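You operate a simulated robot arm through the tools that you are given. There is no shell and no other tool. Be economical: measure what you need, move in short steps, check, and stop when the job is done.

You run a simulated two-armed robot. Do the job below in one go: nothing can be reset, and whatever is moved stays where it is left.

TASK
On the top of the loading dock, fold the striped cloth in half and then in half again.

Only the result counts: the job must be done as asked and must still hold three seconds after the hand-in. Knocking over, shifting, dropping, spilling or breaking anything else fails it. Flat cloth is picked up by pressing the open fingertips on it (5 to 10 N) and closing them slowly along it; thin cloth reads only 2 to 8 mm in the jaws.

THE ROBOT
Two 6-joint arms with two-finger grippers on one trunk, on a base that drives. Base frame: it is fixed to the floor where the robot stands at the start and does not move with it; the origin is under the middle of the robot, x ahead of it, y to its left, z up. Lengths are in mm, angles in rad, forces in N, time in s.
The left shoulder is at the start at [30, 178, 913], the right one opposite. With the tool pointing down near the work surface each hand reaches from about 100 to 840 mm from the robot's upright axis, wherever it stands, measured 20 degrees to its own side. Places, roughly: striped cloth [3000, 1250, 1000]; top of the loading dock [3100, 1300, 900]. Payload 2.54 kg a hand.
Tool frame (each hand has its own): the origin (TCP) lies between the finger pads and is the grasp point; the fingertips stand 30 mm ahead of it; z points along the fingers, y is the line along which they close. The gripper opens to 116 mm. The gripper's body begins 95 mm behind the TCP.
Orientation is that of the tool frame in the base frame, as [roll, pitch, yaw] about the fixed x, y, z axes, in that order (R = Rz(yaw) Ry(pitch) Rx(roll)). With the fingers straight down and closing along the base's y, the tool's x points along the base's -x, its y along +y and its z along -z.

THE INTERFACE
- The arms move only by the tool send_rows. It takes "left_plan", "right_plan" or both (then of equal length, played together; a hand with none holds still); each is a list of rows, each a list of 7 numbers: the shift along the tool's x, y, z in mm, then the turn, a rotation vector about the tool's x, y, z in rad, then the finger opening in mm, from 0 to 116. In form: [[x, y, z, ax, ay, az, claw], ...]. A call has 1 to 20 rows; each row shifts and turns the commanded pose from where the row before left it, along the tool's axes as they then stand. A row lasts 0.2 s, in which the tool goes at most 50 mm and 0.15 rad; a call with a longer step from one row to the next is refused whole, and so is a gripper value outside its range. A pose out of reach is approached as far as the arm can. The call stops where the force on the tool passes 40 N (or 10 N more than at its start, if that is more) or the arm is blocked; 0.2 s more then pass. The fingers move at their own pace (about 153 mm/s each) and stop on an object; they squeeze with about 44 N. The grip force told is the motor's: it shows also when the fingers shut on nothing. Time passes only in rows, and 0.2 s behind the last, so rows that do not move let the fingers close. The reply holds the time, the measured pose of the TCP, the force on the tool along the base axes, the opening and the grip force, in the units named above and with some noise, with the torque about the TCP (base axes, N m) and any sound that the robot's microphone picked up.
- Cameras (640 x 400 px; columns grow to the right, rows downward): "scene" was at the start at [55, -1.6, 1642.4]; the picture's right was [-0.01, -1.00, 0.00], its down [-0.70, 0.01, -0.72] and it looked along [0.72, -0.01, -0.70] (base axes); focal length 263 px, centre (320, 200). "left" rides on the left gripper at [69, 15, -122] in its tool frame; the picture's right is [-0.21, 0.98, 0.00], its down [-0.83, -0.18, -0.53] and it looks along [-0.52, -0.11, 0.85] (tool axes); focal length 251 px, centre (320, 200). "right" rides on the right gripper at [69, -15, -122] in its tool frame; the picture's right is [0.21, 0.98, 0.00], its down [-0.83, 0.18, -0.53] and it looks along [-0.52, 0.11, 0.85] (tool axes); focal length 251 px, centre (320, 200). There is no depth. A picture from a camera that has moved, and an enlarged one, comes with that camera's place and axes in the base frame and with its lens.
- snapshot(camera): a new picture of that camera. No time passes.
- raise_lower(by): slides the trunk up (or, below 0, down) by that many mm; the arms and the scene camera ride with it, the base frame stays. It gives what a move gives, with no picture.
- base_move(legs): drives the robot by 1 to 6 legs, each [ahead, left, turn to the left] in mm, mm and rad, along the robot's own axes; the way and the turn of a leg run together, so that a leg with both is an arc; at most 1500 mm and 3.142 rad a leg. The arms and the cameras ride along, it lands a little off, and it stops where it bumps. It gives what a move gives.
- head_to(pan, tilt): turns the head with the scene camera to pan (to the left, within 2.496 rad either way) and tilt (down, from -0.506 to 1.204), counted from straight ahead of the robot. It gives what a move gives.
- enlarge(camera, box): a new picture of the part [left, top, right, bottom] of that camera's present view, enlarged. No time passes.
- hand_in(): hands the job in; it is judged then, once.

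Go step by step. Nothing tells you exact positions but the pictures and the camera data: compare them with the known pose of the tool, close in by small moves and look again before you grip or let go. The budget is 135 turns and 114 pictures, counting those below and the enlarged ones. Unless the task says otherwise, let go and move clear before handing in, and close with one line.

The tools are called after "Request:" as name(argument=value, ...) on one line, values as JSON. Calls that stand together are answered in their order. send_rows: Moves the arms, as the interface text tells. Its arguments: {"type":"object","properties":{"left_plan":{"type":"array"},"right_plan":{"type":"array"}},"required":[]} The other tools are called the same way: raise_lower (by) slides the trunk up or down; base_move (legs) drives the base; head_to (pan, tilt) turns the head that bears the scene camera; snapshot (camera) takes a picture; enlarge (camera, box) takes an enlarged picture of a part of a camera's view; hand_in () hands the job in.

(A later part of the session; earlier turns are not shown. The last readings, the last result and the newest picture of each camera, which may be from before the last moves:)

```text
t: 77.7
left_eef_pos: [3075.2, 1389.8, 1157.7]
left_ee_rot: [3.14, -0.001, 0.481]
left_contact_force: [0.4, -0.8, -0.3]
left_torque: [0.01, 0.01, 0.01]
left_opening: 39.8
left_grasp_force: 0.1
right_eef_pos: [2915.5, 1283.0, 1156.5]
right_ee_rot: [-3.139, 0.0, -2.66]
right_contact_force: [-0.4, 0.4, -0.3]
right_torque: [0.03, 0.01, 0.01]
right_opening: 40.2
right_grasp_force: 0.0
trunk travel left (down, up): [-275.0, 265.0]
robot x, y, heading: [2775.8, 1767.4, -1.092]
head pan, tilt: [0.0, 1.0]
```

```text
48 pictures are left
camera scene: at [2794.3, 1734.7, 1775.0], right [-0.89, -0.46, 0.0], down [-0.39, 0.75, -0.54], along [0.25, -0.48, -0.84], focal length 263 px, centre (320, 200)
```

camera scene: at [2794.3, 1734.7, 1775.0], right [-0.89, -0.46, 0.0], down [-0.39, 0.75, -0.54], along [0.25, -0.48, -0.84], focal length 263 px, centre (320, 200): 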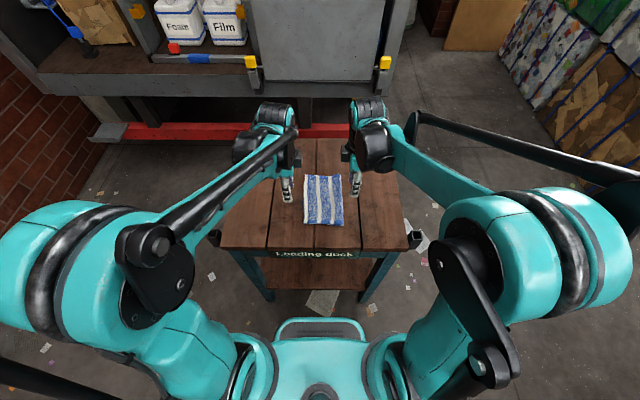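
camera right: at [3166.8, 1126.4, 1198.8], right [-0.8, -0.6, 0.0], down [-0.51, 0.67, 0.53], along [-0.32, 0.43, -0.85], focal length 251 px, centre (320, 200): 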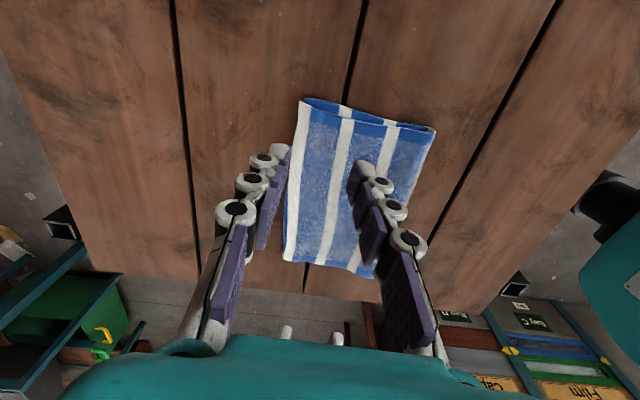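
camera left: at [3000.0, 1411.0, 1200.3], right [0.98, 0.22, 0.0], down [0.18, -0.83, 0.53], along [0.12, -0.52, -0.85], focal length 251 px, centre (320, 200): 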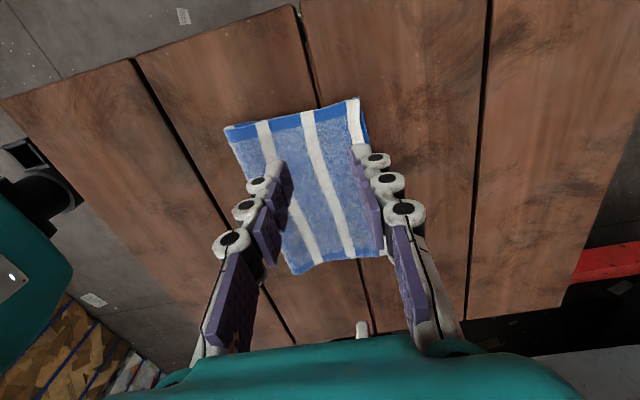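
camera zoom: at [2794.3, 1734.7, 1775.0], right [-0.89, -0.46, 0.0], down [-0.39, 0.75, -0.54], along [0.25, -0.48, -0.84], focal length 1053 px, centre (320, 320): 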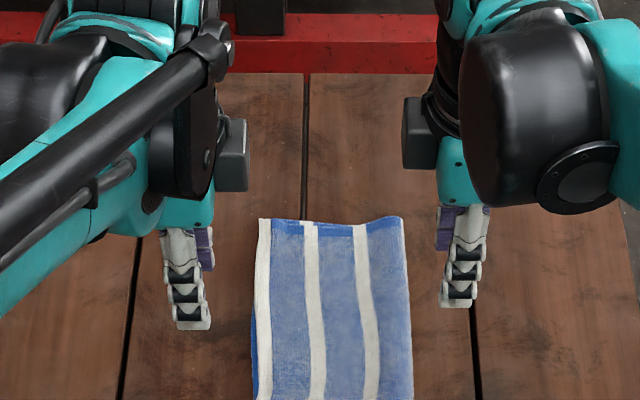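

I'm positioned on the left side; the cloth is a 145 × 228 rectangle with near corners at (485, 55) and (473, −90). I hover the hands over those corners.

Request:
send_rows(left_plan=[[-12.5, 9, 30, 0, 0, 0, 34], [-12.5, 9, 30, 0, 0, 0, 34], [-12.5, 9, 30, 0, 0, 0, 34], [-12.5, 9, 30, 0, 0, 0, 34], [0, 0, 30, 0, 0, 0, 34]], right_plan=[[-6, -1, 30, 0, 0, 0, 34], [-6, -1, 30, 0, 0, 0, 34], [-6, -1, 30, 0, 0, 0, 34], [-6, 0, 30, 0, 0, 0, 34], [0, 0, 30, 0, 0, 0, 34]])

Request:
snapshot(camera="left")

Request:
snapshot(camera="right")

```text
t: 78.9
left_eef_pos: [3048.9, 1335.3, 1007.8]
left_ee_rot: [3.141, 0.001, 0.483]
left_contact_force: [-0.2, -0.7, -0.6]
left_torque: [0.0, 0.04, 0.0]
left_opening: 33.9
left_grasp_force: 0.0
right_eef_pos: [2940.2, 1291.0, 1005.4]
right_ee_rot: [-3.14, 0.002, -2.661]
right_contact_force: [0.3, -0.1, -0.6]
right_torque: [0.01, 0.02, -0.03]
right_opening: 34.1
right_grasp_force: 0.0
trunk travel left (down, up): [-275.0, 265.0]
robot x, y, heading: [2774.3, 1770.8, -1.091]
head pan, tilt: [0.0, 1.0]
```

```text
47 pictures are left
camera left: at [3116.8, 1353.3, 1128.8], right [0.26, -0.96, 0.0], down [-0.82, -0.22, 0.53], along [-0.52, -0.14, -0.85], focal length 251 px, centre (320, 200)
```

left: 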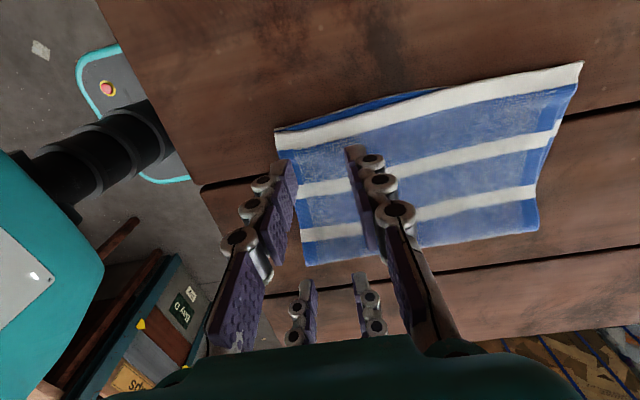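

```text
46 pictures are left
camera right: at [2885.7, 1246.8, 1127.2], right [-0.64, 0.77, 0.0], down [0.65, 0.54, 0.53], along [0.41, 0.34, -0.85], focal length 251 px, centre (320, 200)
```

right: 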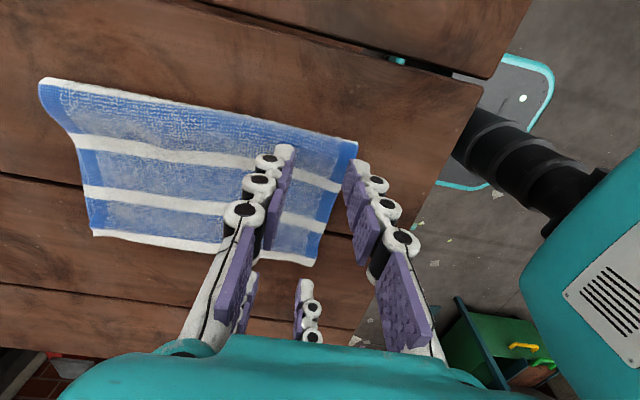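

Request:
send_rows(left_plan=[[1, -3, 20, 0, 0, 0, 34], [0, 0, 15, 0, 0, 0, 34], [0, 0, 8, 0, 0, 0, 34], [0, 0, 3, 0, 0, 0, 34], [0, 0, 2, 0, 0, 0, 34], [0, 0, 0, 0, 0, 0, 34]], right_plan=[[-5, 0, 20, 0, 0, 0, 34], [0, 0, 15, 0, 0, 0, 34], [0, 0, 6, 0, 0, 0, 34], [0, 0, 3, 0, 0, 0, 34], [0, 0, 2, 0, 0, 0, 34], [0, 0, 0, 0, 0, 0, 34]])

```text
t: 80.3
left_eef_pos: [3048.1, 1337.9, 960.9]
left_ee_rot: [-3.141, 0.002, 0.482]
left_contact_force: [-0.7, -0.1, 7.6]
left_torque: [-0.06, 0.01, 0.01]
left_opening: 34.7
left_grasp_force: 0.0
right_eef_pos: [2943.7, 1294.8, 960.5]
right_ee_rot: [-3.14, -0.001, -2.66]
right_contact_force: [-0.5, -1.0, 7.0]
right_torque: [-0.03, 0.0, 0.01]
right_opening: 34.5
right_grasp_force: 0.3
trunk travel left (down, up): [-275.0, 265.0]
robot x, y, heading: [2774.3, 1772.8, -1.094]
head pan, tilt: [0.0, 1.0]
```

Request:
send_rows(left_plan=[[0, 0, 1, 0, 0, 0, 34], [0, 0, 0, 0, 0, 0, 31], [0, 0, 0, 0, 0, 0, 28], [0, 0, 0, 0, 0, 0, 25], [0, 0, 0, 0, 0, 0, 22], [0, 0, 0, 0, 0, 0, 19], [0, 0, 0, 0, 0, 0, 16], [0, 0, 0, 0, 0, 0, 13], [0, 0, 0, 0, 0, 0, 10], [0, 0, 0, 0, 0, 0, 7], [0, 0, 0, 0, 0, 0, 4], [0, 0, 0, 0, 0, 0, 0], [0, 0, 0, 0, 0, 0, 0]], right_plan=[[0, 0, 1, 0, 0, 0, 34], [0, 0, 0, 0, 0, 0, 31], [0, 0, 0, 0, 0, 0, 28], [0, 0, 0, 0, 0, 0, 25], [0, 0, 0, 0, 0, 0, 22], [0, 0, 0, 0, 0, 0, 19], [0, 0, 0, 0, 0, 0, 16], [0, 0, 0, 0, 0, 0, 13], [0, 0, 0, 0, 0, 0, 10], [0, 0, 0, 0, 0, 0, 7], [0, 0, 0, 0, 0, 0, 4], [0, 0, 0, 0, 0, 0, 0], [0, 0, 0, 0, 0, 0, 0]])

Request:
snapshot(camera="left")

Request:
snapshot(camera="right")

```text
t: 83.1
left_eef_pos: [3046.3, 1339.0, 959.2]
left_ee_rot: [3.14, 0.001, 0.481]
left_contact_force: [-1.4, -0.9, 4.0]
left_torque: [-0.01, 0.1, 0.04]
left_opening: 7.4
left_grasp_force: 35.6
right_eef_pos: [2943.2, 1295.5, 960.3]
right_ee_rot: [-3.137, 0.0, -2.66]
right_contact_force: [2.5, 0.9, 12.5]
right_torque: [0.04, -0.09, -0.01]
right_opening: 7.3
right_grasp_force: 35.2
trunk travel left (down, up): [-275.0, 265.0]
robot x, y, heading: [2775.4, 1768.0, -1.09]
head pan, tilt: [0.0, 1.0]
```

```text
45 pictures are left
camera left: at [3115.5, 1357.7, 1081.5], right [0.26, -0.96, 0.0], down [-0.82, -0.22, 0.53], along [-0.51, -0.14, -0.85], focal length 251 px, centre (320, 200)
```

left: 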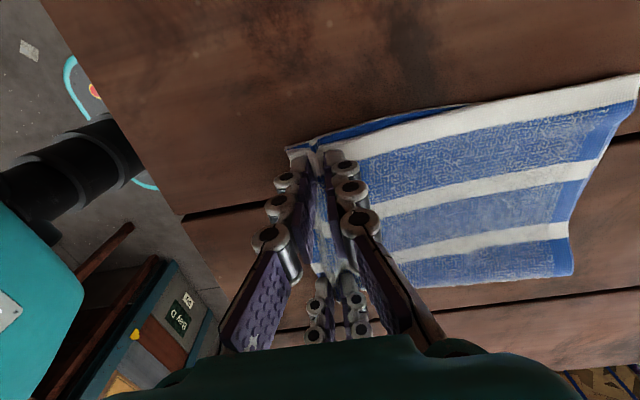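

```text
44 pictures are left
camera right: at [2889.4, 1250.8, 1082.0], right [-0.64, 0.77, 0.0], down [0.65, 0.54, 0.53], along [0.41, 0.34, -0.85], focal length 251 px, centre (320, 200)
```

right: 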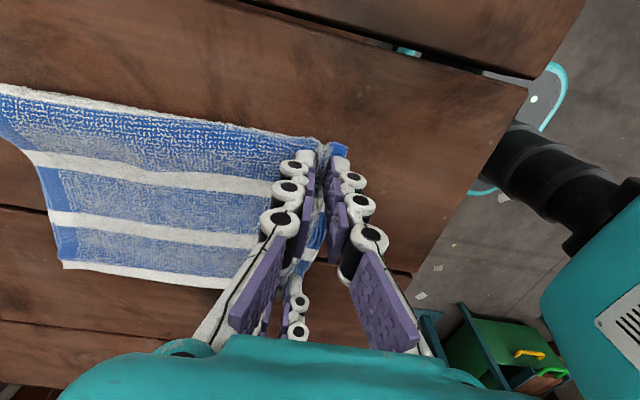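

Both read ~7.3 mm: both layers are held in each hand. I lift along the first half of the arc.

Request:
send_rows(left_plan=[[0, 1.3, -13.2, 0, 0, 0, 0], [0, 3.8, -12.8, 0, 0, 0, 0], [0, 6.3, -12, 0, 0, 0, 0], [0, 8.5, -10.9, 0, 0, 0, 0], [0, 10.5, -9.4, 0, 0, 0, 0], [0, 12.1, -7.6, 0, 0, 0, 0], [0, 13.4, -5.6, 0, 0, 0, 0], [0, 14.3, -3.4, 0, 0, 0, 0], [0, 14.8, -1.2, 0, 0, 0, 0]], right_plan=[[0, -1.4, -13.2, 0, 0, 0, 0], [0, -4.1, -12.8, 0, 0, 0, 0], [0, -6.7, -12, 0, 0, 0, 0], [0, -9.1, -10.9, 0, 0, 0, 0], [0, -11.2, -9.4, 0, 0, 0, 0], [0, -13, -7.6, 0, 0, 0, 0], [0, -14.4, -5.6, 0, 0, 0, 0], [0, -15.3, -3.4, 0, 0, 0, 0], [0, -15.8, -1.2, 0, 0, 0, 0]])

Request:
snapshot(camera="left")

Request:
snapshot(camera="right")

Request:
enlarge(camera="scene", box=[240, 130, 400, 230])

```text
t: 85.1
left_eef_pos: [3086.8, 1261.1, 1033.6]
left_ee_rot: [3.141, 0.0, 0.481]
left_contact_force: [-0.4, 0.1, 0.5]
left_torque: [0.03, 0.04, 0.01]
left_opening: 7.0
left_grasp_force: 35.3
right_eef_pos: [2985.8, 1212.3, 1035.1]
right_ee_rot: [-3.14, 0.0, -2.663]
right_contact_force: [0.9, -0.1, -0.2]
right_torque: [0.01, -0.01, -0.01]
right_opening: 6.3
right_grasp_force: 35.3
trunk travel left (down, up): [-275.0, 265.0]
robot x, y, heading: [2776.9, 1770.7, -1.087]
head pan, tilt: [0.0, 1.0]
```

```text
43 pictures are left
camera left: at [3156.0, 1279.8, 1156.2], right [0.26, -0.96, 0.0], down [-0.82, -0.22, 0.53], along [-0.52, -0.14, -0.85], focal length 251 px, centre (320, 200)
```

left: 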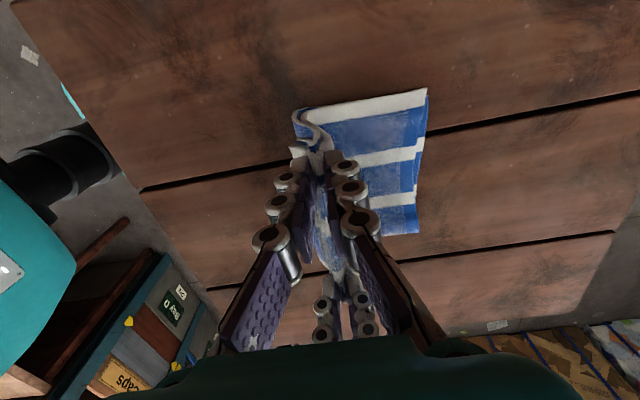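

```text
42 pictures are left
camera right: at [2931.9, 1168.2, 1156.6], right [-0.64, 0.77, 0.0], down [0.65, 0.54, 0.53], along [0.41, 0.34, -0.85], focal length 251 px, centre (320, 200)
```

right: 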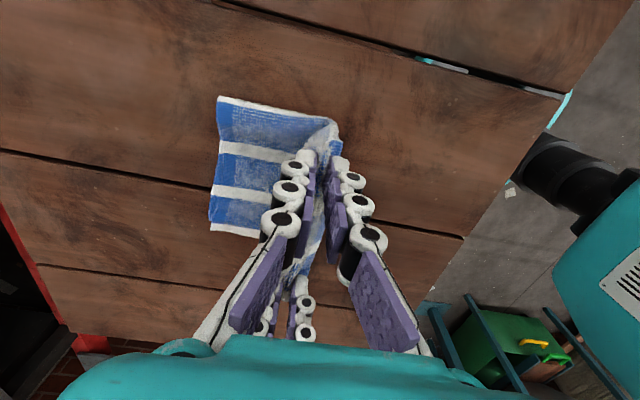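

```text
4.00 times, centred on (320, 180) of scene
camera zoom: at [2795.2, 1733.4, 1774.9], right [-0.89, -0.46, 0.0], down [-0.39, 0.75, -0.54], along [0.25, -0.48, -0.84], focal length 1053 px, centre (320, 280)
```

zoom: 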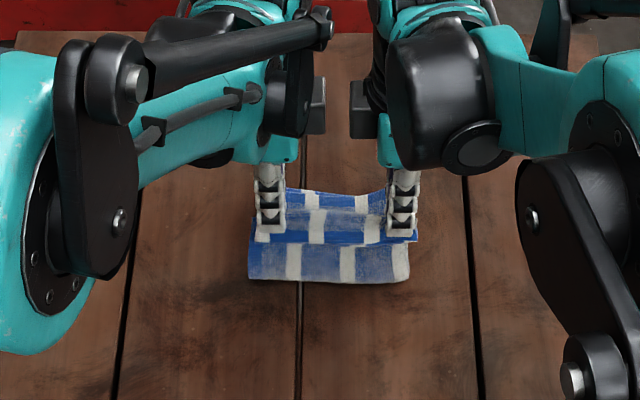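

Grips hold. As before I dip back first so the crease sits at the middle, then arc forward and land 28 mm short of the far edge.

Request:
send_rows(left_plan=[[0, -15, 4, 0, 0, 0, 0], [0, -15, 9, 0, 0, 0, 0], [0, -15, 11, 0, 0, 0, 0], [0, -15, 11, 0, 0, 0, 0], [0, -14, 10, 0, 0, 0, 0], [0, 0, 0, 0, 0, 0, 0], [0, 10, -16, 0, 0, 0, 0], [0, 13, -12, 0, 0, 0, 0], [0, 15, -8, 0, 0, 0, 0], [0, 16, -4, 0, 0, 0, 0], [0, 16, -1, 0, 0, 0, 0], [0, 15, 2, 0, 0, 0, 0], [0, 14, 5, 0, 0, 0, 0], [0, 13, 8, 0, 0, 0, 0], [0, 11, 11, 0, 0, 0, 0], [0, 9, 13, 0, 0, 0, 0], [0, 6, 12, 0, 0, 0, 0], [0, 3, 8, 0, 0, 0, 0], [0, 1, 1, 0, 0, 0, 0]], right_plan=[[0, 16, 4, 0, 0, 0, 0], [0, 16, 9, 0, 0, 0, 0], [0, 16, 11, 0, 0, 0, 0], [0, 16, 11, 0, 0, 0, 0], [0, 14, 10, 0, 0, 0, 0], [0, 0, 0, 0, 0, 0, 0], [0, -10, -16, 0, 0, 0, 0], [0, -13, -12, 0, 0, 0, 0], [0, -15, -8, 0, 0, 0, 0], [0, -16, -4, 0, 0, 0, 0], [0, -16, -1, 0, 0, 0, 0], [0, -15, 2, 0, 0, 0, 0], [0, -14, 5, 0, 0, 0, 0], [0, -13, 8, 0, 0, 0, 0], [0, -11, 11, 0, 0, 0, 0], [0, -9, 13, 0, 0, 0, 0], [0, -6, 12, 0, 0, 0, 0], [0, -3, 8, 0, 0, 0, 0], [0, -1, 1, 0, 0, 0, 0]])

Request:
snapshot(camera="left")

Request:
snapshot(camera="right")

Request:
enlarge(camera="scene", box=[240, 130, 400, 230])

```text
t: 89.1
left_eef_pos: [3118.1, 1201.9, 972.3]
left_ee_rot: [3.139, 0.0, 0.481]
left_contact_force: [-2.9, 0.0, 6.0]
left_torque: [0.03, 0.09, 0.02]
left_opening: 6.9
left_grasp_force: 35.4
right_eef_pos: [3014.6, 1157.2, 973.8]
right_ee_rot: [-3.138, -0.001, -2.659]
right_contact_force: [2.6, 2.9, 9.4]
right_torque: [0.04, -0.08, -0.01]
right_opening: 6.7
right_grasp_force: 34.2
trunk travel left (down, up): [-275.0, 265.0]
robot x, y, heading: [2773.7, 1772.0, -1.087]
head pan, tilt: [0.0, 1.0]
```

```text
40 pictures are left
camera left: at [3186.3, 1221.7, 1093.5], right [0.26, -0.96, 0.0], down [-0.82, -0.22, 0.53], along [-0.51, -0.14, -0.85], focal length 251 px, centre (320, 200)
```

left: 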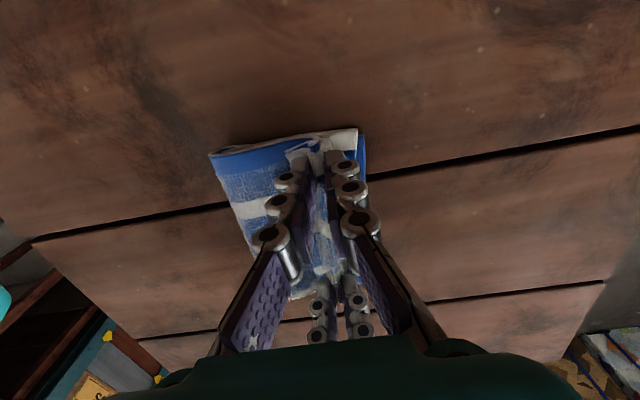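

```text
39 pictures are left
camera right: at [2960.6, 1113.3, 1094.4], right [-0.64, 0.77, 0.0], down [0.65, 0.54, 0.53], along [0.41, 0.34, -0.85], focal length 251 px, centre (320, 200)
```

right: 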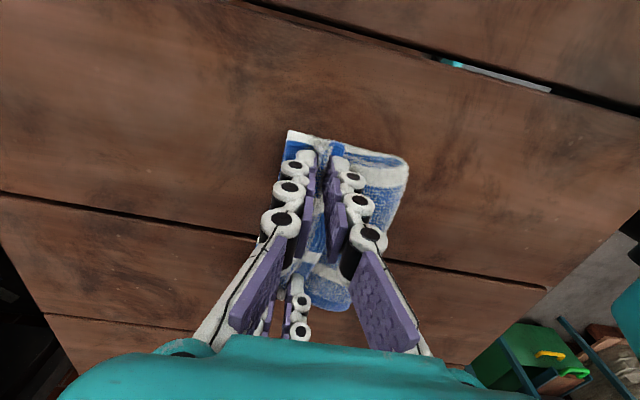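

```text
4.00 times, centred on (320, 180) of scene
camera zoom: at [2793.8, 1736.5, 1775.2], right [-0.89, -0.46, 0.0], down [-0.39, 0.75, -0.54], along [0.25, -0.48, -0.84], focal length 1053 px, centre (320, 280)
```

zoom: 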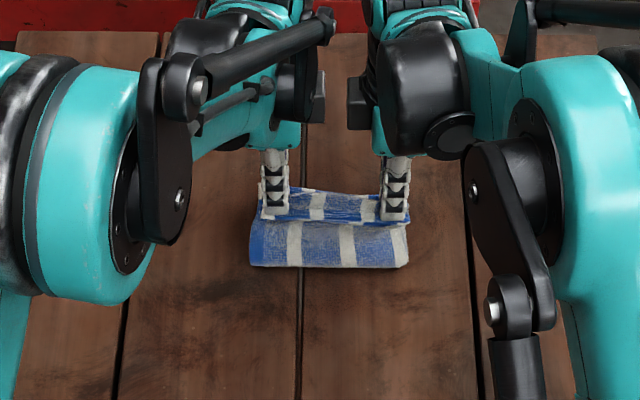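

Layers line up (lower edges 32/26 mm ahead of grips inset ~28). I ease back a few mm, release gently and lift.

Request:
send_rows(left_plan=[[0, -4, 1, 0, 0, 0, 0], [0, 0, 1, 0, 0, 0, 0], [0, 0, 0, 0, 0, 0, 14], [0, 0, 0, 0, 0, 0, 22], [0, 0, -8, 0, 0, 0, 26], [0, 0, -25, 0, 0, 0, 30], [0, 0, -40, 0, 0, 0, 40], [0, 0, -45, 0, 0, 0, 40], [0, 0, 0, 0, 0, 0, 40]], right_plan=[[0, 6, 1, 0, 0, 0, 0], [0, 0, 1, 0, 0, 0, 0], [0, 0, 0, 0, 0, 0, 14], [0, 0, 0, 0, 0, 0, 22], [0, 0, -8, 0, 0, 0, 26], [0, 0, -25, 0, 0, 0, 30], [0, 0, -40, 0, 0, 0, 40], [0, 0, -45, 0, 0, 0, 40], [0, 0, 0, 0, 0, 0, 40]])

Request:
snapshot(camera="left")

Request:
snapshot(camera="right")

Request:
enlarge(camera="scene", box=[280, 155, 360, 205])

```text
t: 91.1
left_eef_pos: [3117.2, 1203.7, 1088.0]
left_ee_rot: [3.14, 0.0, 0.48]
left_contact_force: [1.1, 0.8, -0.1]
left_torque: [-0.03, 0.03, -0.02]
left_opening: 39.8
left_grasp_force: 0.1
right_eef_pos: [3013.2, 1160.3, 1086.5]
right_ee_rot: [-3.14, 0.001, -2.66]
right_contact_force: [-0.9, -0.1, 0.1]
right_torque: [0.02, 0.0, -0.02]
right_opening: 39.9
right_grasp_force: 0.1
trunk travel left (down, up): [-275.0, 265.0]
robot x, y, heading: [2771.0, 1769.4, -1.088]
head pan, tilt: [0.0, 1.0]
```

```text
37 pictures are left
camera left: at [3185.6, 1222.4, 1209.1], right [0.26, -0.96, 0.0], down [-0.82, -0.22, 0.53], along [-0.52, -0.14, -0.85], focal length 251 px, centre (320, 200)
```

left: 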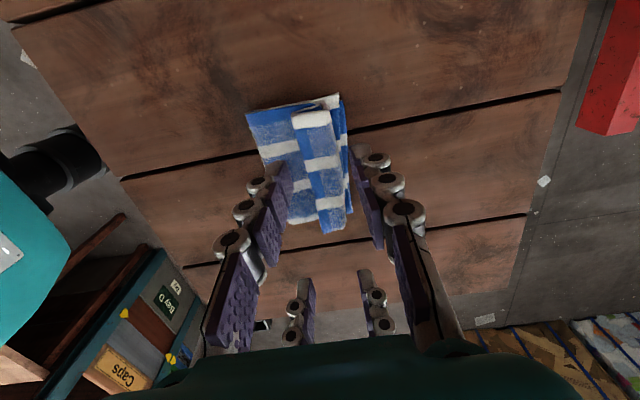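

```text
36 pictures are left
camera right: at [2958.9, 1115.7, 1208.9], right [-0.64, 0.77, 0.0], down [0.65, 0.54, 0.53], along [0.41, 0.34, -0.85], focal length 251 px, centre (320, 200)
```

right: 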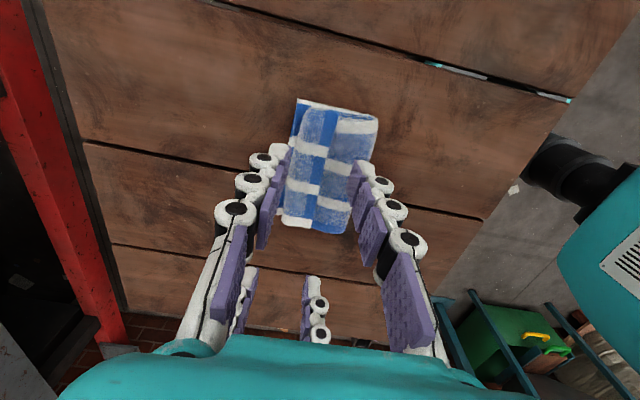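

```text
8.00 times, centred on (320, 180) of scene
camera zoom: at [2795.4, 1733.2, 1774.9], right [-0.89, -0.46, 0.0], down [-0.39, 0.75, -0.54], along [0.25, -0.48, -0.84], focal length 2105 px, centre (320, 360)
```

zoom: 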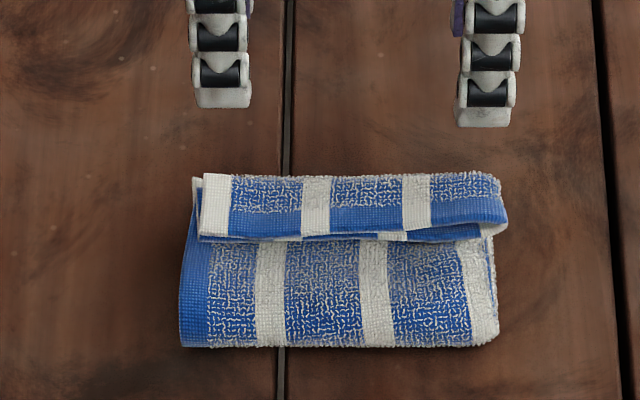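

The pinched strip is still turned back at the far edge, as before. Last time it relaxed open on its own, so I wait a little and look.

Request:
send_rows(left_plan=[[0, 0, 0, 0, 0, 0, 40], [0, 0, 0, 0, 0, 0, 40], [0, 0, 0, 0, 0, 0, 40], [0, 0, 0, 0, 0, 0, 40], [0, 0, 0, 0, 0, 0, 40], [0, 0, 0, 0, 0, 0, 40], [0, 0, 0, 0, 0, 0, 40], [0, 0, 0, 0, 0, 0, 40], [0, 0, 0, 0, 0, 0, 40], [0, 0, 0, 0, 0, 0, 40], [0, 0, 0, 0, 0, 0, 40], [0, 0, 0, 0, 0, 0, 40], [0, 0, 0, 0, 0, 0, 40], [0, 0, 0, 0, 0, 0, 40], [0, 0, 0, 0, 0, 0, 40]])

Request:
enlarge(camera="scene", box=[280, 155, 360, 205])

Request:
enlarge(camera="left", box=[220, 70, 380, 250])

```text
t: 94.3
left_eef_pos: [3116.8, 1204.4, 1087.3]
left_ee_rot: [3.139, 0.0, 0.481]
left_contact_force: [-0.5, 0.8, -0.6]
left_torque: [0.01, 0.0, -0.01]
left_opening: 40.2
left_grasp_force: 0.0
right_eef_pos: [3012.0, 1161.6, 1087.2]
right_ee_rot: [-3.138, 0.002, -2.66]
right_contact_force: [0.4, 0.2, -0.4]
right_torque: [-0.01, -0.02, -0.01]
right_opening: 40.1
right_grasp_force: 0.1
trunk travel left (down, up): [-275.0, 265.0]
robot x, y, heading: [2770.5, 1772.5, -1.088]
head pan, tilt: [0.0, 1.0]
```

```text
8.00 times, centred on (320, 180) of scene
camera zoom: at [2794.6, 1734.7, 1775.0], right [-0.89, -0.46, 0.0], down [-0.39, 0.75, -0.54], along [0.25, -0.48, -0.84], focal length 2105 px, centre (320, 360)
```

zoom: 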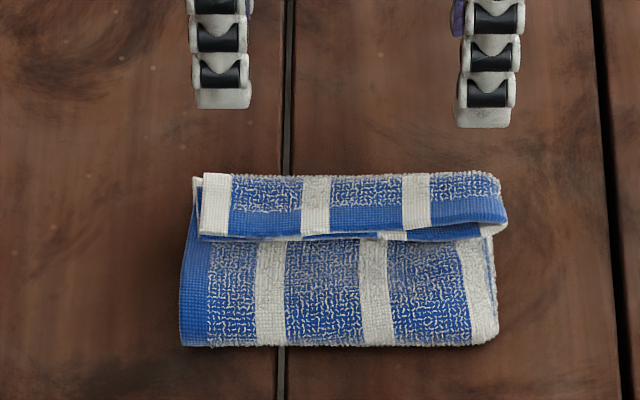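

```text
2.22 times, centred on (300, 160) of left
camera zoom: at [3185.1, 1223.5, 1209.5], right [0.26, -0.96, 0.0], down [-0.82, -0.22, 0.53], along [-0.51, -0.14, -0.85], focal length 559 px, centre (364, 289)
```

zoom: 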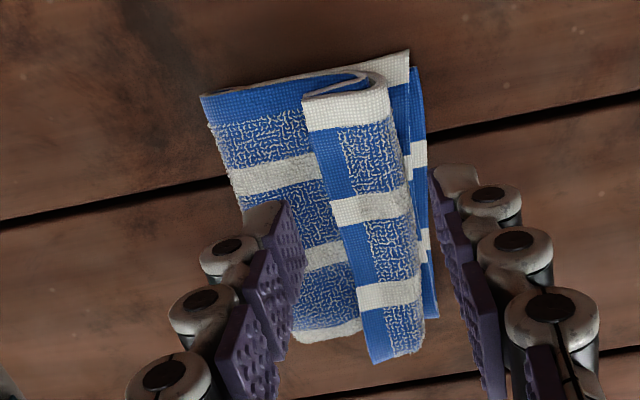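

The turned-back strip (≈40 mm, edge at 637, loop at 677) stays. I'll re-grip it right at its free edge, so that almost no strip remains beyond the jaws, and re-lay it.

Request:
send_rows(left_plan=[[0, -15, 25, 0, 0, 0, 20], [0, 0, 30, 0, 0, 0, 20], [0, 0, 30, 0, 0, 0, 20], [0, 0, 14, 0, 0, 0, 20], [0, 0, 0, 0, 0, 0, 20]], right_plan=[[13, 3, 25, 0, 0, 0, 20], [0, 0, 30, 0, 0, 0, 20], [0, 0, 30, 0, 0, 0, 20], [0, 0, 14, 0, 0, 0, 20], [0, 0, 0, 0, 0, 0, 20]])

Request:
snapshot(camera="left")

Request:
snapshot(camera="right")

```text
t: 95.5
left_eef_pos: [3111.1, 1219.0, 988.9]
left_ee_rot: [3.139, 0.0, 0.482]
left_contact_force: [0.3, 1.1, -0.5]
left_torque: [0.02, 0.03, 0.02]
left_opening: 19.9
left_grasp_force: 0.1
right_eef_pos: [3000.1, 1158.4, 987.5]
right_ee_rot: [-3.139, -0.001, -2.659]
right_contact_force: [-0.3, -0.4, 0.6]
right_torque: [0.01, -0.03, -0.03]
right_opening: 20.2
right_grasp_force: 0.2
trunk travel left (down, up): [-275.0, 265.0]
robot x, y, heading: [2772.6, 1769.9, -1.089]
head pan, tilt: [0.0, 1.0]
```

```text
32 pictures are left
camera left: at [3177.9, 1237.5, 1110.2], right [0.26, -0.96, 0.0], down [-0.82, -0.22, 0.53], along [-0.51, -0.14, -0.85], focal length 251 px, centre (320, 200)
```

left: 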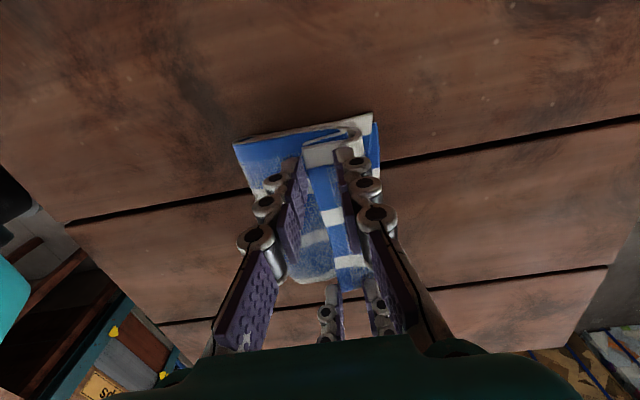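

```text
31 pictures are left
camera right: at [2945.8, 1113.8, 1110.1], right [-0.64, 0.77, 0.0], down [0.65, 0.54, 0.53], along [0.41, 0.34, -0.85], focal length 251 px, centre (320, 200)
```

right: 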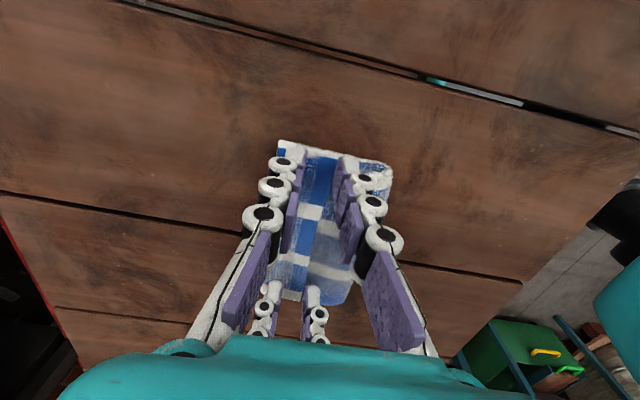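

Request:
send_rows(left_plan=[[0, 0, 5, 0, 0, 0, 20], [0, 0, 4, 0, 0, 0, 20], [0, 0, 3, 0, 0, 0, 20], [0, 0, 2, 0, 0, 0, 20], [0, 0, 0, 0, 0, 0, 20]], right_plan=[[0, 0, 5, 0, 0, 0, 20], [0, 0, 4, 0, 0, 0, 20], [0, 0, 3, 0, 0, 0, 20], [0, 0, 2, 0, 0, 0, 20], [0, 0, 0, 0, 0, 0, 20]])

```text
t: 96.7
left_eef_pos: [3109.0, 1220.3, 974.2]
left_ee_rot: [3.14, 0.001, 0.482]
left_contact_force: [-1.2, -0.2, 3.1]
left_torque: [-0.06, 0.0, 0.0]
left_opening: 20.0
left_grasp_force: 0.3
right_eef_pos: [2998.8, 1158.9, 975.1]
right_ee_rot: [-3.139, -0.001, -2.661]
right_contact_force: [1.0, 0.0, 2.6]
right_torque: [0.02, -0.04, 0.01]
right_opening: 19.5
right_grasp_force: 0.1
trunk travel left (down, up): [-275.0, 265.0]
robot x, y, heading: [2772.3, 1769.7, -1.09]
head pan, tilt: [0.0, 1.0]
```

Request:
send_rows(left_plan=[[0, 0, 3, 0, 0, 0, 20], [0, 0, 1, 0, 0, 0, 18], [0, 0, 0, 0, 0, 0, 15], [0, 0, 0, 0, 0, 0, 12], [0, 0, 0, 0, 0, 0, 9], [0, 0, 0, 0, 0, 0, 6], [0, 0, 0, 0, 0, 0, 3], [0, 0, 0, 0, 0, 0, 0], [0, 0, 0, 0, 0, 0, 0]], right_plan=[[0, 0, 3, 0, 0, 0, 20], [0, 0, 1, 0, 0, 0, 18], [0, 0, 0, 0, 0, 0, 15], [0, 0, 0, 0, 0, 0, 12], [0, 0, 0, 0, 0, 0, 9], [0, 0, 0, 0, 0, 0, 6], [0, 0, 0, 0, 0, 0, 3], [0, 0, 0, 0, 0, 0, 0], [0, 0, 0, 0, 0, 0, 0]])

Request:
snapshot(camera="left")

Request:
snapshot(camera="right")

```text
t: 98.7
left_eef_pos: [3109.3, 1218.7, 970.4]
left_ee_rot: [3.14, 0.001, 0.481]
left_contact_force: [-2.0, -0.7, 5.1]
left_torque: [-0.04, 0.05, 0.01]
left_opening: 3.9
left_grasp_force: 32.9
right_eef_pos: [3000.0, 1159.0, 971.1]
right_ee_rot: [-3.139, 0.001, -2.66]
right_contact_force: [0.8, -1.5, 2.8]
right_torque: [-0.04, -0.1, 0.01]
right_opening: 4.5
right_grasp_force: 34.0
trunk travel left (down, up): [-275.0, 265.0]
robot x, y, heading: [2772.6, 1772.4, -1.09]
head pan, tilt: [0.0, 1.0]
```

```text
30 pictures are left
camera left: at [3177.7, 1238.2, 1092.1], right [0.26, -0.96, 0.0], down [-0.82, -0.22, 0.53], along [-0.51, -0.14, -0.85], focal length 251 px, centre (320, 200)
```

left: 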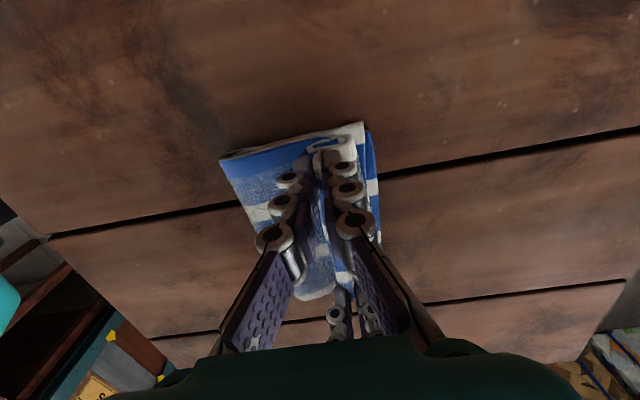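

```text
29 pictures are left
camera right: at [2945.3, 1114.5, 1092.7], right [-0.64, 0.77, 0.0], down [0.65, 0.54, 0.53], along [0.41, 0.34, -0.85], focal length 251 px, centre (320, 200)
```

right: 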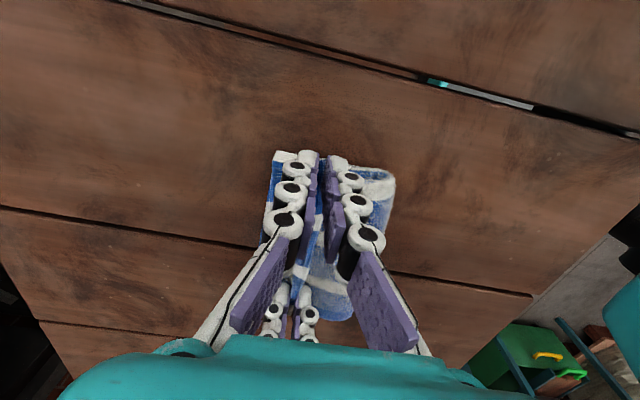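

The jaws now hold the two layers right at their free edge (4 mm). I lift, carry back to unroll, and check.

Request:
send_rows(left_plan=[[0, -5, -22, 0, 0, 0, 0], [0, -12, -24, 0, 0, 0, 0], [0, -20, -18, 0, 0, 0, 0], [0, -22, -4, 0, 0, 0, 0], [0, -22, 8, 0, 0, 0, 0], [0, -22, 12, 0, 0, 0, 0], [0, -20, 14, 0, 0, 0, 0], [0, -17, 14, 0, 0, 0, 0], [0, 0, 0, 0, 0, 0, 0]], right_plan=[[0, 5, -22, 0, 0, 0, 0], [0, 12, -24, 0, 0, 0, 0], [0, 20, -18, 0, 0, 0, 0], [0, 22, -4, 0, 0, 0, 0], [0, 24, 8, 0, 0, 0, 0], [0, 24, 12, 0, 0, 0, 0], [0, 22, 14, 0, 0, 0, 0], [0, 19, 14, 0, 0, 0, 0], [0, 0, 0, 0, 0, 0, 0]])

Request:
snapshot(camera="left")

Request:
snapshot(camera="right")

Request:
enlarge(camera="scene", box=[270, 150, 370, 230])

```text
t: 100.7
left_eef_pos: [3043.2, 1343.6, 988.8]
left_ee_rot: [3.14, 0.0, 0.483]
left_contact_force: [-0.2, -0.1, 2.0]
left_torque: [0.06, 0.02, 0.0]
left_opening: 3.1
left_grasp_force: 29.5
right_eef_pos: [2931.7, 1290.4, 990.1]
right_ee_rot: [-3.14, -0.001, -2.66]
right_contact_force: [-0.4, -0.5, 0.2]
right_torque: [-0.03, 0.02, -0.03]
right_opening: 4.7
right_grasp_force: 33.5
trunk travel left (down, up): [-275.0, 265.0]
robot x, y, heading: [2773.3, 1769.0, -1.088]
head pan, tilt: [0.0, 1.0]
```

```text
28 pictures are left
camera left: at [3111.9, 1362.4, 1110.8], right [0.26, -0.96, 0.0], down [-0.82, -0.22, 0.53], along [-0.51, -0.14, -0.85], focal length 251 px, centre (320, 200)
```

left: 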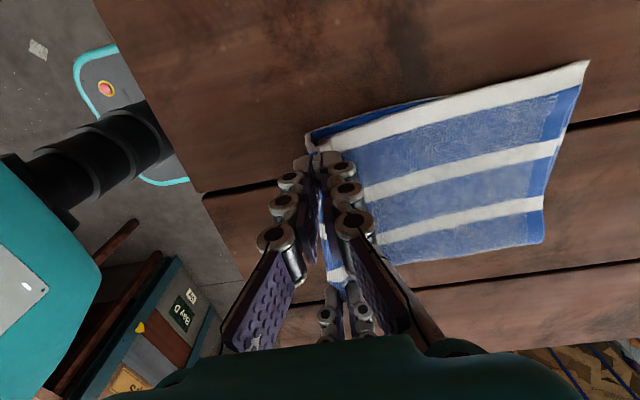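

```text
27 pictures are left
camera right: at [2877.5, 1245.9, 1112.1], right [-0.64, 0.77, 0.0], down [0.65, 0.54, 0.53], along [0.41, 0.34, -0.85], focal length 251 px, centre (320, 200)
```

right: 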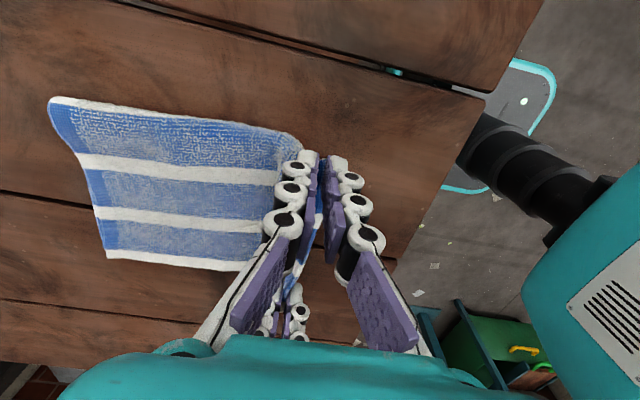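

```text
5.00 times, centred on (320, 190) of scene
camera zoom: at [2794.8, 1734.4, 1775.0], right [-0.89, -0.46, 0.0], down [-0.39, 0.75, -0.54], along [0.25, -0.48, -0.84], focal length 1316 px, centre (320, 250)
```

zoom: 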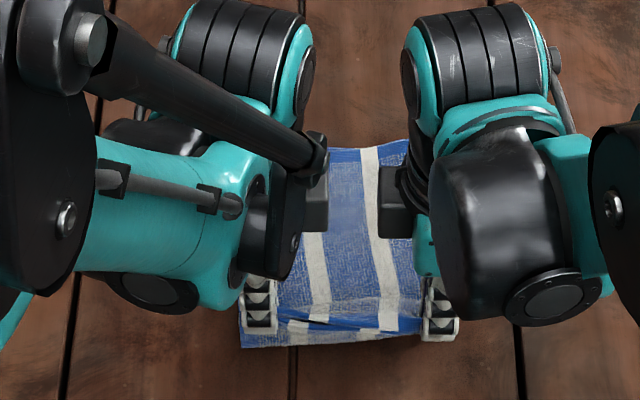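

Re-opened neatly; far edge at ~685. Since the jaws now hold the very edge, I re-lay it with the tips landing just short of the far edge.

Request:
send_rows(left_plan=[[0, 10, -18, 0, 0, 0, 0], [0, 13, -14, 0, 0, 0, 0], [0, 16, -11, 0, 0, 0, 0], [0, 18, -7, 0, 0, 0, 0], [0, 19, -4, 0, 0, 0, 0], [0, 19, 0, 0, 0, 0, 0], [0, 18, 4, 0, 0, 0, 0], [0, 16, 7, 0, 0, 0, 0], [0, 14, 11, 0, 0, 0, 0], [0, 11, 12, 0, 0, 0, 0], [0, 8, 13, 0, 0, 0, 0], [0, 5, 12, 0, 0, 0, 0], [0, 2, 9, 0, 0, 0, 0], [0, 0, 3, 0, 0, 0, 0]], right_plan=[[0, -11, -18, 0, 0, 0, 0], [0, -14, -14, 0, 0, 0, 0], [0, -17, -11, 0, 0, 0, 0], [0, -19, -7, 0, 0, 0, 0], [0, -20, -4, 0, 0, 0, 0], [0, -20, 0, 0, 0, 0, 0], [0, -19, 4, 0, 0, 0, 0], [0, -17, 7, 0, 0, 0, 0], [0, -14, 11, 0, 0, 0, 0], [0, -11, 12, 0, 0, 0, 0], [0, -8, 13, 0, 0, 0, 0], [0, -5, 12, 0, 0, 0, 0], [0, -2, 9, 0, 0, 0, 0], [0, 0, 3, 0, 0, 0, 0]])

Request:
snapshot(camera="left")

Request:
snapshot(camera="right")

Request:
enlarge(camera="scene", box=[270, 150, 370, 230])

```text
t: 103.7
left_eef_pos: [3123.2, 1194.7, 973.1]
left_ee_rot: [3.141, 0.001, 0.48]
left_contact_force: [-1.4, -0.2, 0.6]
left_torque: [0.06, 0.03, 0.0]
left_opening: 4.6
left_grasp_force: 36.1
right_eef_pos: [3012.4, 1133.6, 973.5]
right_ee_rot: [-3.14, 0.0, -2.66]
right_contact_force: [1.0, -0.2, 1.8]
right_torque: [-0.02, -0.02, -0.01]
right_opening: 4.7
right_grasp_force: 33.9
trunk travel left (down, up): [-275.0, 265.0]
robot x, y, heading: [2775.1, 1773.1, -1.088]
head pan, tilt: [0.0, 1.0]
```

```text
25 pictures are left
camera left: at [3191.4, 1212.5, 1094.9], right [0.26, -0.96, 0.0], down [-0.82, -0.22, 0.53], along [-0.51, -0.14, -0.85], focal length 251 px, centre (320, 200)
```

left: 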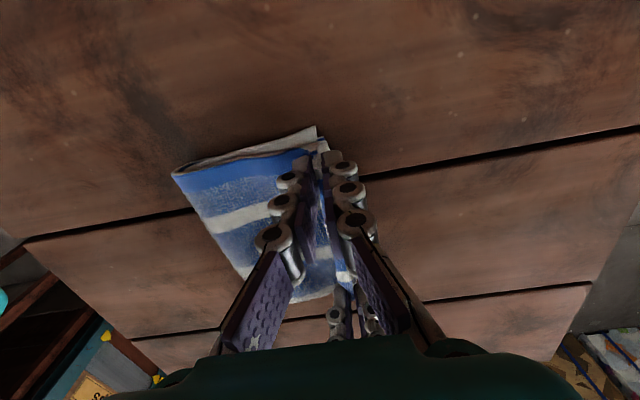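

```text
24 pictures are left
camera right: at [2958.4, 1088.7, 1095.6], right [-0.64, 0.77, 0.0], down [0.65, 0.54, 0.53], along [0.41, 0.34, -0.85], focal length 251 px, centre (320, 200)
```

right: 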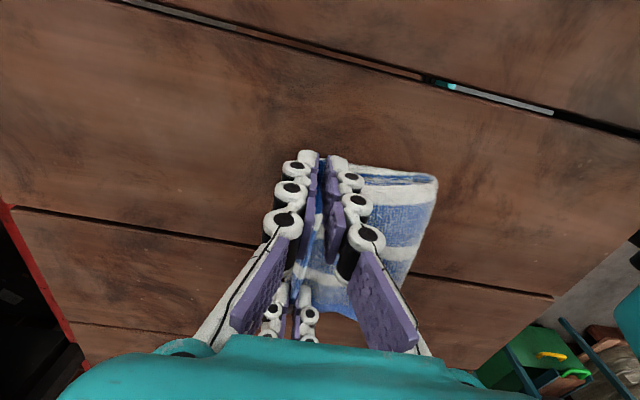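

```text
5.00 times, centred on (320, 190) of scene
camera zoom: at [2794.5, 1734.9, 1775.1], right [-0.89, -0.46, 0.0], down [-0.39, 0.75, -0.54], along [0.25, -0.48, -0.84], focal length 1316 px, centre (320, 250)
```

zoom: 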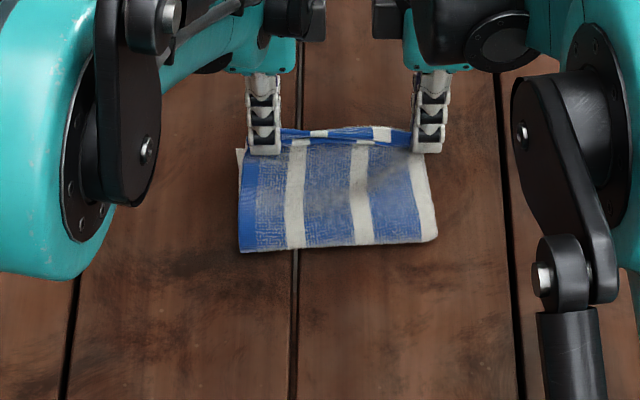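

The lower edge is only ~3 mm ahead of the jaws, so I draw back 12 mm and release.

Request:
send_rows(left_plan=[[0, -6, -2, 0, 0, 0, 0], [0, -6, 0, 0, 0, 0, 0], [0, 0, 3, 0, 0, 0, 0], [0, 0, 0, 0, 0, 0, 10], [0, 0, 0, 0, 0, 0, 20], [0, 0, -10, 0, 0, 0, 26], [0, 0, -25, 0, 0, 0, 30], [0, 0, -40, 0, 0, 0, 40], [0, 0, -45, 0, 0, 0, 40], [0, 0, 0, 0, 0, 0, 40]], right_plan=[[0, 6, -2, 0, 0, 0, 0], [0, 6, 0, 0, 0, 0, 0], [0, 0, 3, 0, 0, 0, 0], [0, 0, 0, 0, 0, 0, 10], [0, 0, 0, 0, 0, 0, 20], [0, 0, -10, 0, 0, 0, 26], [0, 0, -25, 0, 0, 0, 30], [0, 0, -40, 0, 0, 0, 40], [0, 0, -45, 0, 0, 0, 40], [0, 0, 0, 0, 0, 0, 40]])

Request:
enlarge(camera="left", box=[220, 70, 380, 250])

Request:
enlarge(camera="scene", box=[280, 155, 360, 205])

```text
t: 105.9
left_eef_pos: [3118.0, 1203.2, 1092.6]
left_ee_rot: [3.141, -0.001, 0.48]
left_contact_force: [0.4, -0.4, -0.2]
left_torque: [0.06, -0.01, 0.0]
left_opening: 40.0
left_grasp_force: 0.0
right_eef_pos: [3008.7, 1143.1, 1092.5]
right_ee_rot: [-3.141, 0.0, -2.661]
right_contact_force: [0.4, -0.9, 0.0]
right_torque: [0.05, 0.0, -0.02]
right_opening: 40.0
right_grasp_force: 0.1
trunk travel left (down, up): [-275.0, 265.0]
robot x, y, heading: [2773.5, 1770.1, -1.086]
head pan, tilt: [0.0, 1.0]
```

```text
2.22 times, centred on (300, 160) of left
camera zoom: at [3186.3, 1222.1, 1213.8], right [0.26, -0.96, 0.0], down [-0.82, -0.22, 0.53], along [-0.52, -0.14, -0.85], focal length 559 px, centre (364, 289)
```

zoom: 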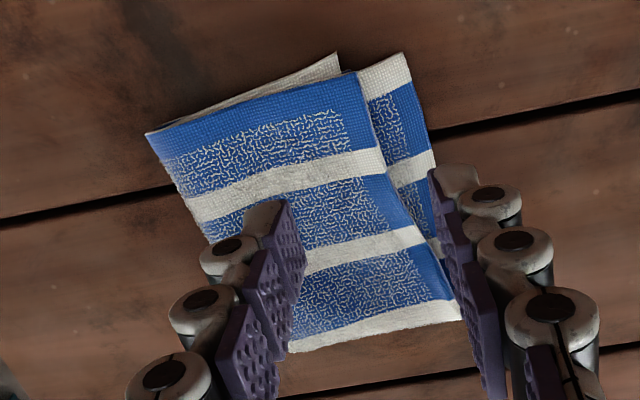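

```text
8.00 times, centred on (320, 180) of scene
camera zoom: at [2795.3, 1733.2, 1774.9], right [-0.89, -0.46, 0.0], down [-0.39, 0.75, -0.54], along [0.25, -0.48, -0.84], focal length 2105 px, centre (320, 360)
```

zoom: 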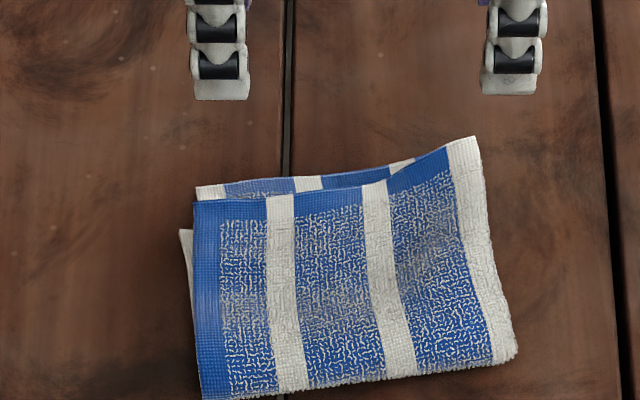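

The second fold is down flat; only the upper half's left corner is ~20–25 mm short of the lower half's edge. I re-grip just that corner with the left hand to draw it forward.

Request:
send_rows(left_plan=[[3, -15, 25, 0, 0, 0, 30], [0, 0, 30, 0, 0, 0, 30], [0, 0, 30, 0, 0, 0, 30], [0, 0, 20, 0, 0, 0, 30], [0, 0, 7, 0, 0, 0, 30], [0, 0, 3, 0, 0, 0, 30], [0, 0, 0, 0, 0, 0, 30]])

Request:
snapshot(camera="left")

Request:
enlarge(camera="right", box=[220, 70, 420, 270])

```text
t: 107.5
left_eef_pos: [3113.0, 1218.3, 977.0]
left_ee_rot: [3.14, 0.001, 0.482]
left_contact_force: [0.3, 0.0, 0.5]
left_torque: [-0.02, -0.03, -0.01]
left_opening: 30.2
left_grasp_force: 0.2
right_eef_pos: [3008.3, 1143.6, 1092.8]
right_ee_rot: [-3.14, 0.001, -2.659]
right_contact_force: [0.2, -0.5, 0.3]
right_torque: [0.02, -0.01, -0.01]
right_opening: 40.2
right_grasp_force: 0.1
trunk travel left (down, up): [-275.0, 265.0]
robot x, y, heading: [2771.9, 1771.0, -1.091]
head pan, tilt: [0.0, 1.0]
```

```text
20 pictures are left
camera left: at [3181.2, 1237.8, 1099.2], right [0.26, -0.96, 0.0], down [-0.82, -0.22, 0.53], along [-0.51, -0.14, -0.85], focal length 251 px, centre (320, 200)
```

left: 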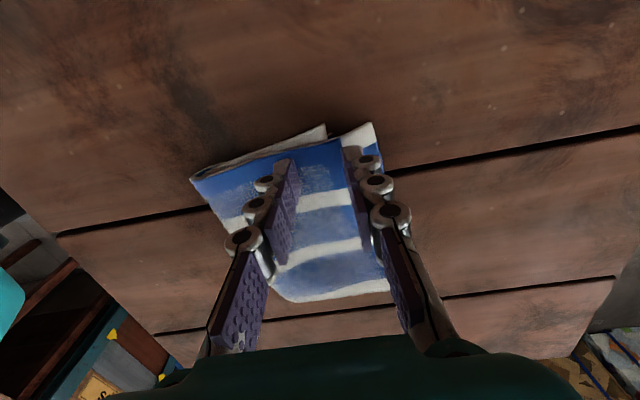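

```text
2.00 times, centred on (320, 170) of right
camera zoom: at [2954.6, 1099.3, 1214.8], right [-0.64, 0.77, 0.0], down [0.65, 0.54, 0.53], along [0.41, 0.34, -0.85], focal length 503 px, centre (320, 260)
```

zoom: 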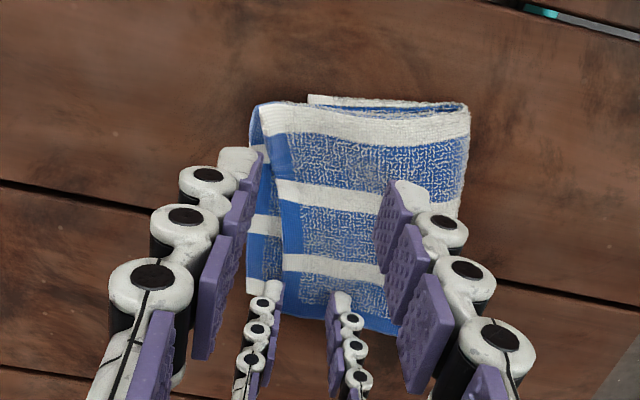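

Request:
send_rows(left_plan=[[0, -3, 3, 0, 0, 0, 24], [0, 0, 2, 0, 0, 0, 24], [0, 0, 2, 0, 0, 0, 24], [0, 0, 2, 0, 0, 0, 24], [0, 0, 0, 0, 0, 0, 24]])

```text
t: 108.7
left_eef_pos: [3111.2, 1221.4, 967.1]
left_ee_rot: [3.14, 0.0, 0.483]
left_contact_force: [-0.1, -0.3, 3.0]
left_torque: [-0.01, 0.02, 0.01]
left_opening: 23.4
left_grasp_force: 0.0
right_eef_pos: [3007.0, 1144.6, 1092.9]
right_ee_rot: [-3.14, 0.001, -2.659]
right_contact_force: [-0.6, 0.0, 0.0]
right_torque: [0.0, 0.01, 0.0]
right_opening: 39.7
right_grasp_force: 0.0
trunk travel left (down, up): [-275.0, 265.0]
robot x, y, heading: [2773.2, 1773.2, -1.089]
head pan, tilt: [0.0, 1.0]
```

Request:
send_rows(left_plan=[[0, 0, 2.5, 0, 0, 0, 24], [0, 0, 0, 0, 0, 0, 21], [0, 0, 0, 0, 0, 0, 18], [0, 0, 0, 0, 0, 0, 15], [0, 0, 0, 0, 0, 0, 12], [0, 0, 0, 0, 0, 0, 9], [0, 0, 0, 0, 0, 0, 6], [0, 0, 0, 0, 0, 0, 3], [0, 0, 0, 0, 0, 0, 0], [0, 0, 0, 0, 0, 0, 0]])

Request:
snapshot(camera="left")

```text
t: 110.9
left_eef_pos: [3112.9, 1221.4, 965.8]
left_ee_rot: [3.139, -0.002, 0.482]
left_contact_force: [1.1, -1.2, 3.8]
left_torque: [-0.04, -0.01, 0.01]
left_opening: 3.3
left_grasp_force: 32.0
right_eef_pos: [3007.5, 1144.0, 1092.7]
right_ee_rot: [-3.139, -0.001, -2.66]
right_contact_force: [0.0, -0.4, -1.3]
right_torque: [0.03, 0.02, -0.02]
right_opening: 40.2
right_grasp_force: 0.0
trunk travel left (down, up): [-275.0, 265.0]
robot x, y, heading: [2774.6, 1771.1, -1.089]
head pan, tilt: [0.0, 1.0]
```

```text
18 pictures are left
camera left: at [3180.3, 1240.4, 1087.7], right [0.26, -0.96, 0.0], down [-0.82, -0.22, 0.53], along [-0.51, -0.14, -0.85], focal length 251 px, centre (320, 200)
```

left: 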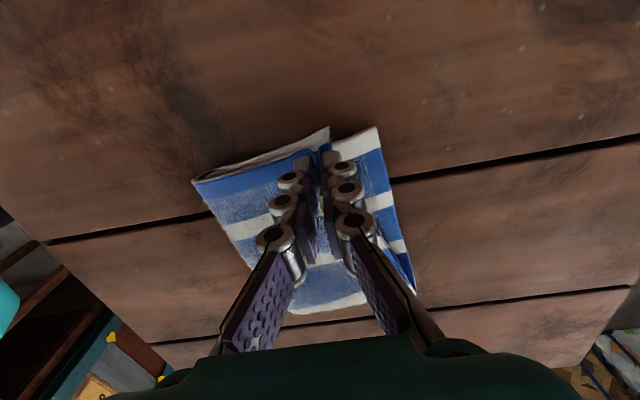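

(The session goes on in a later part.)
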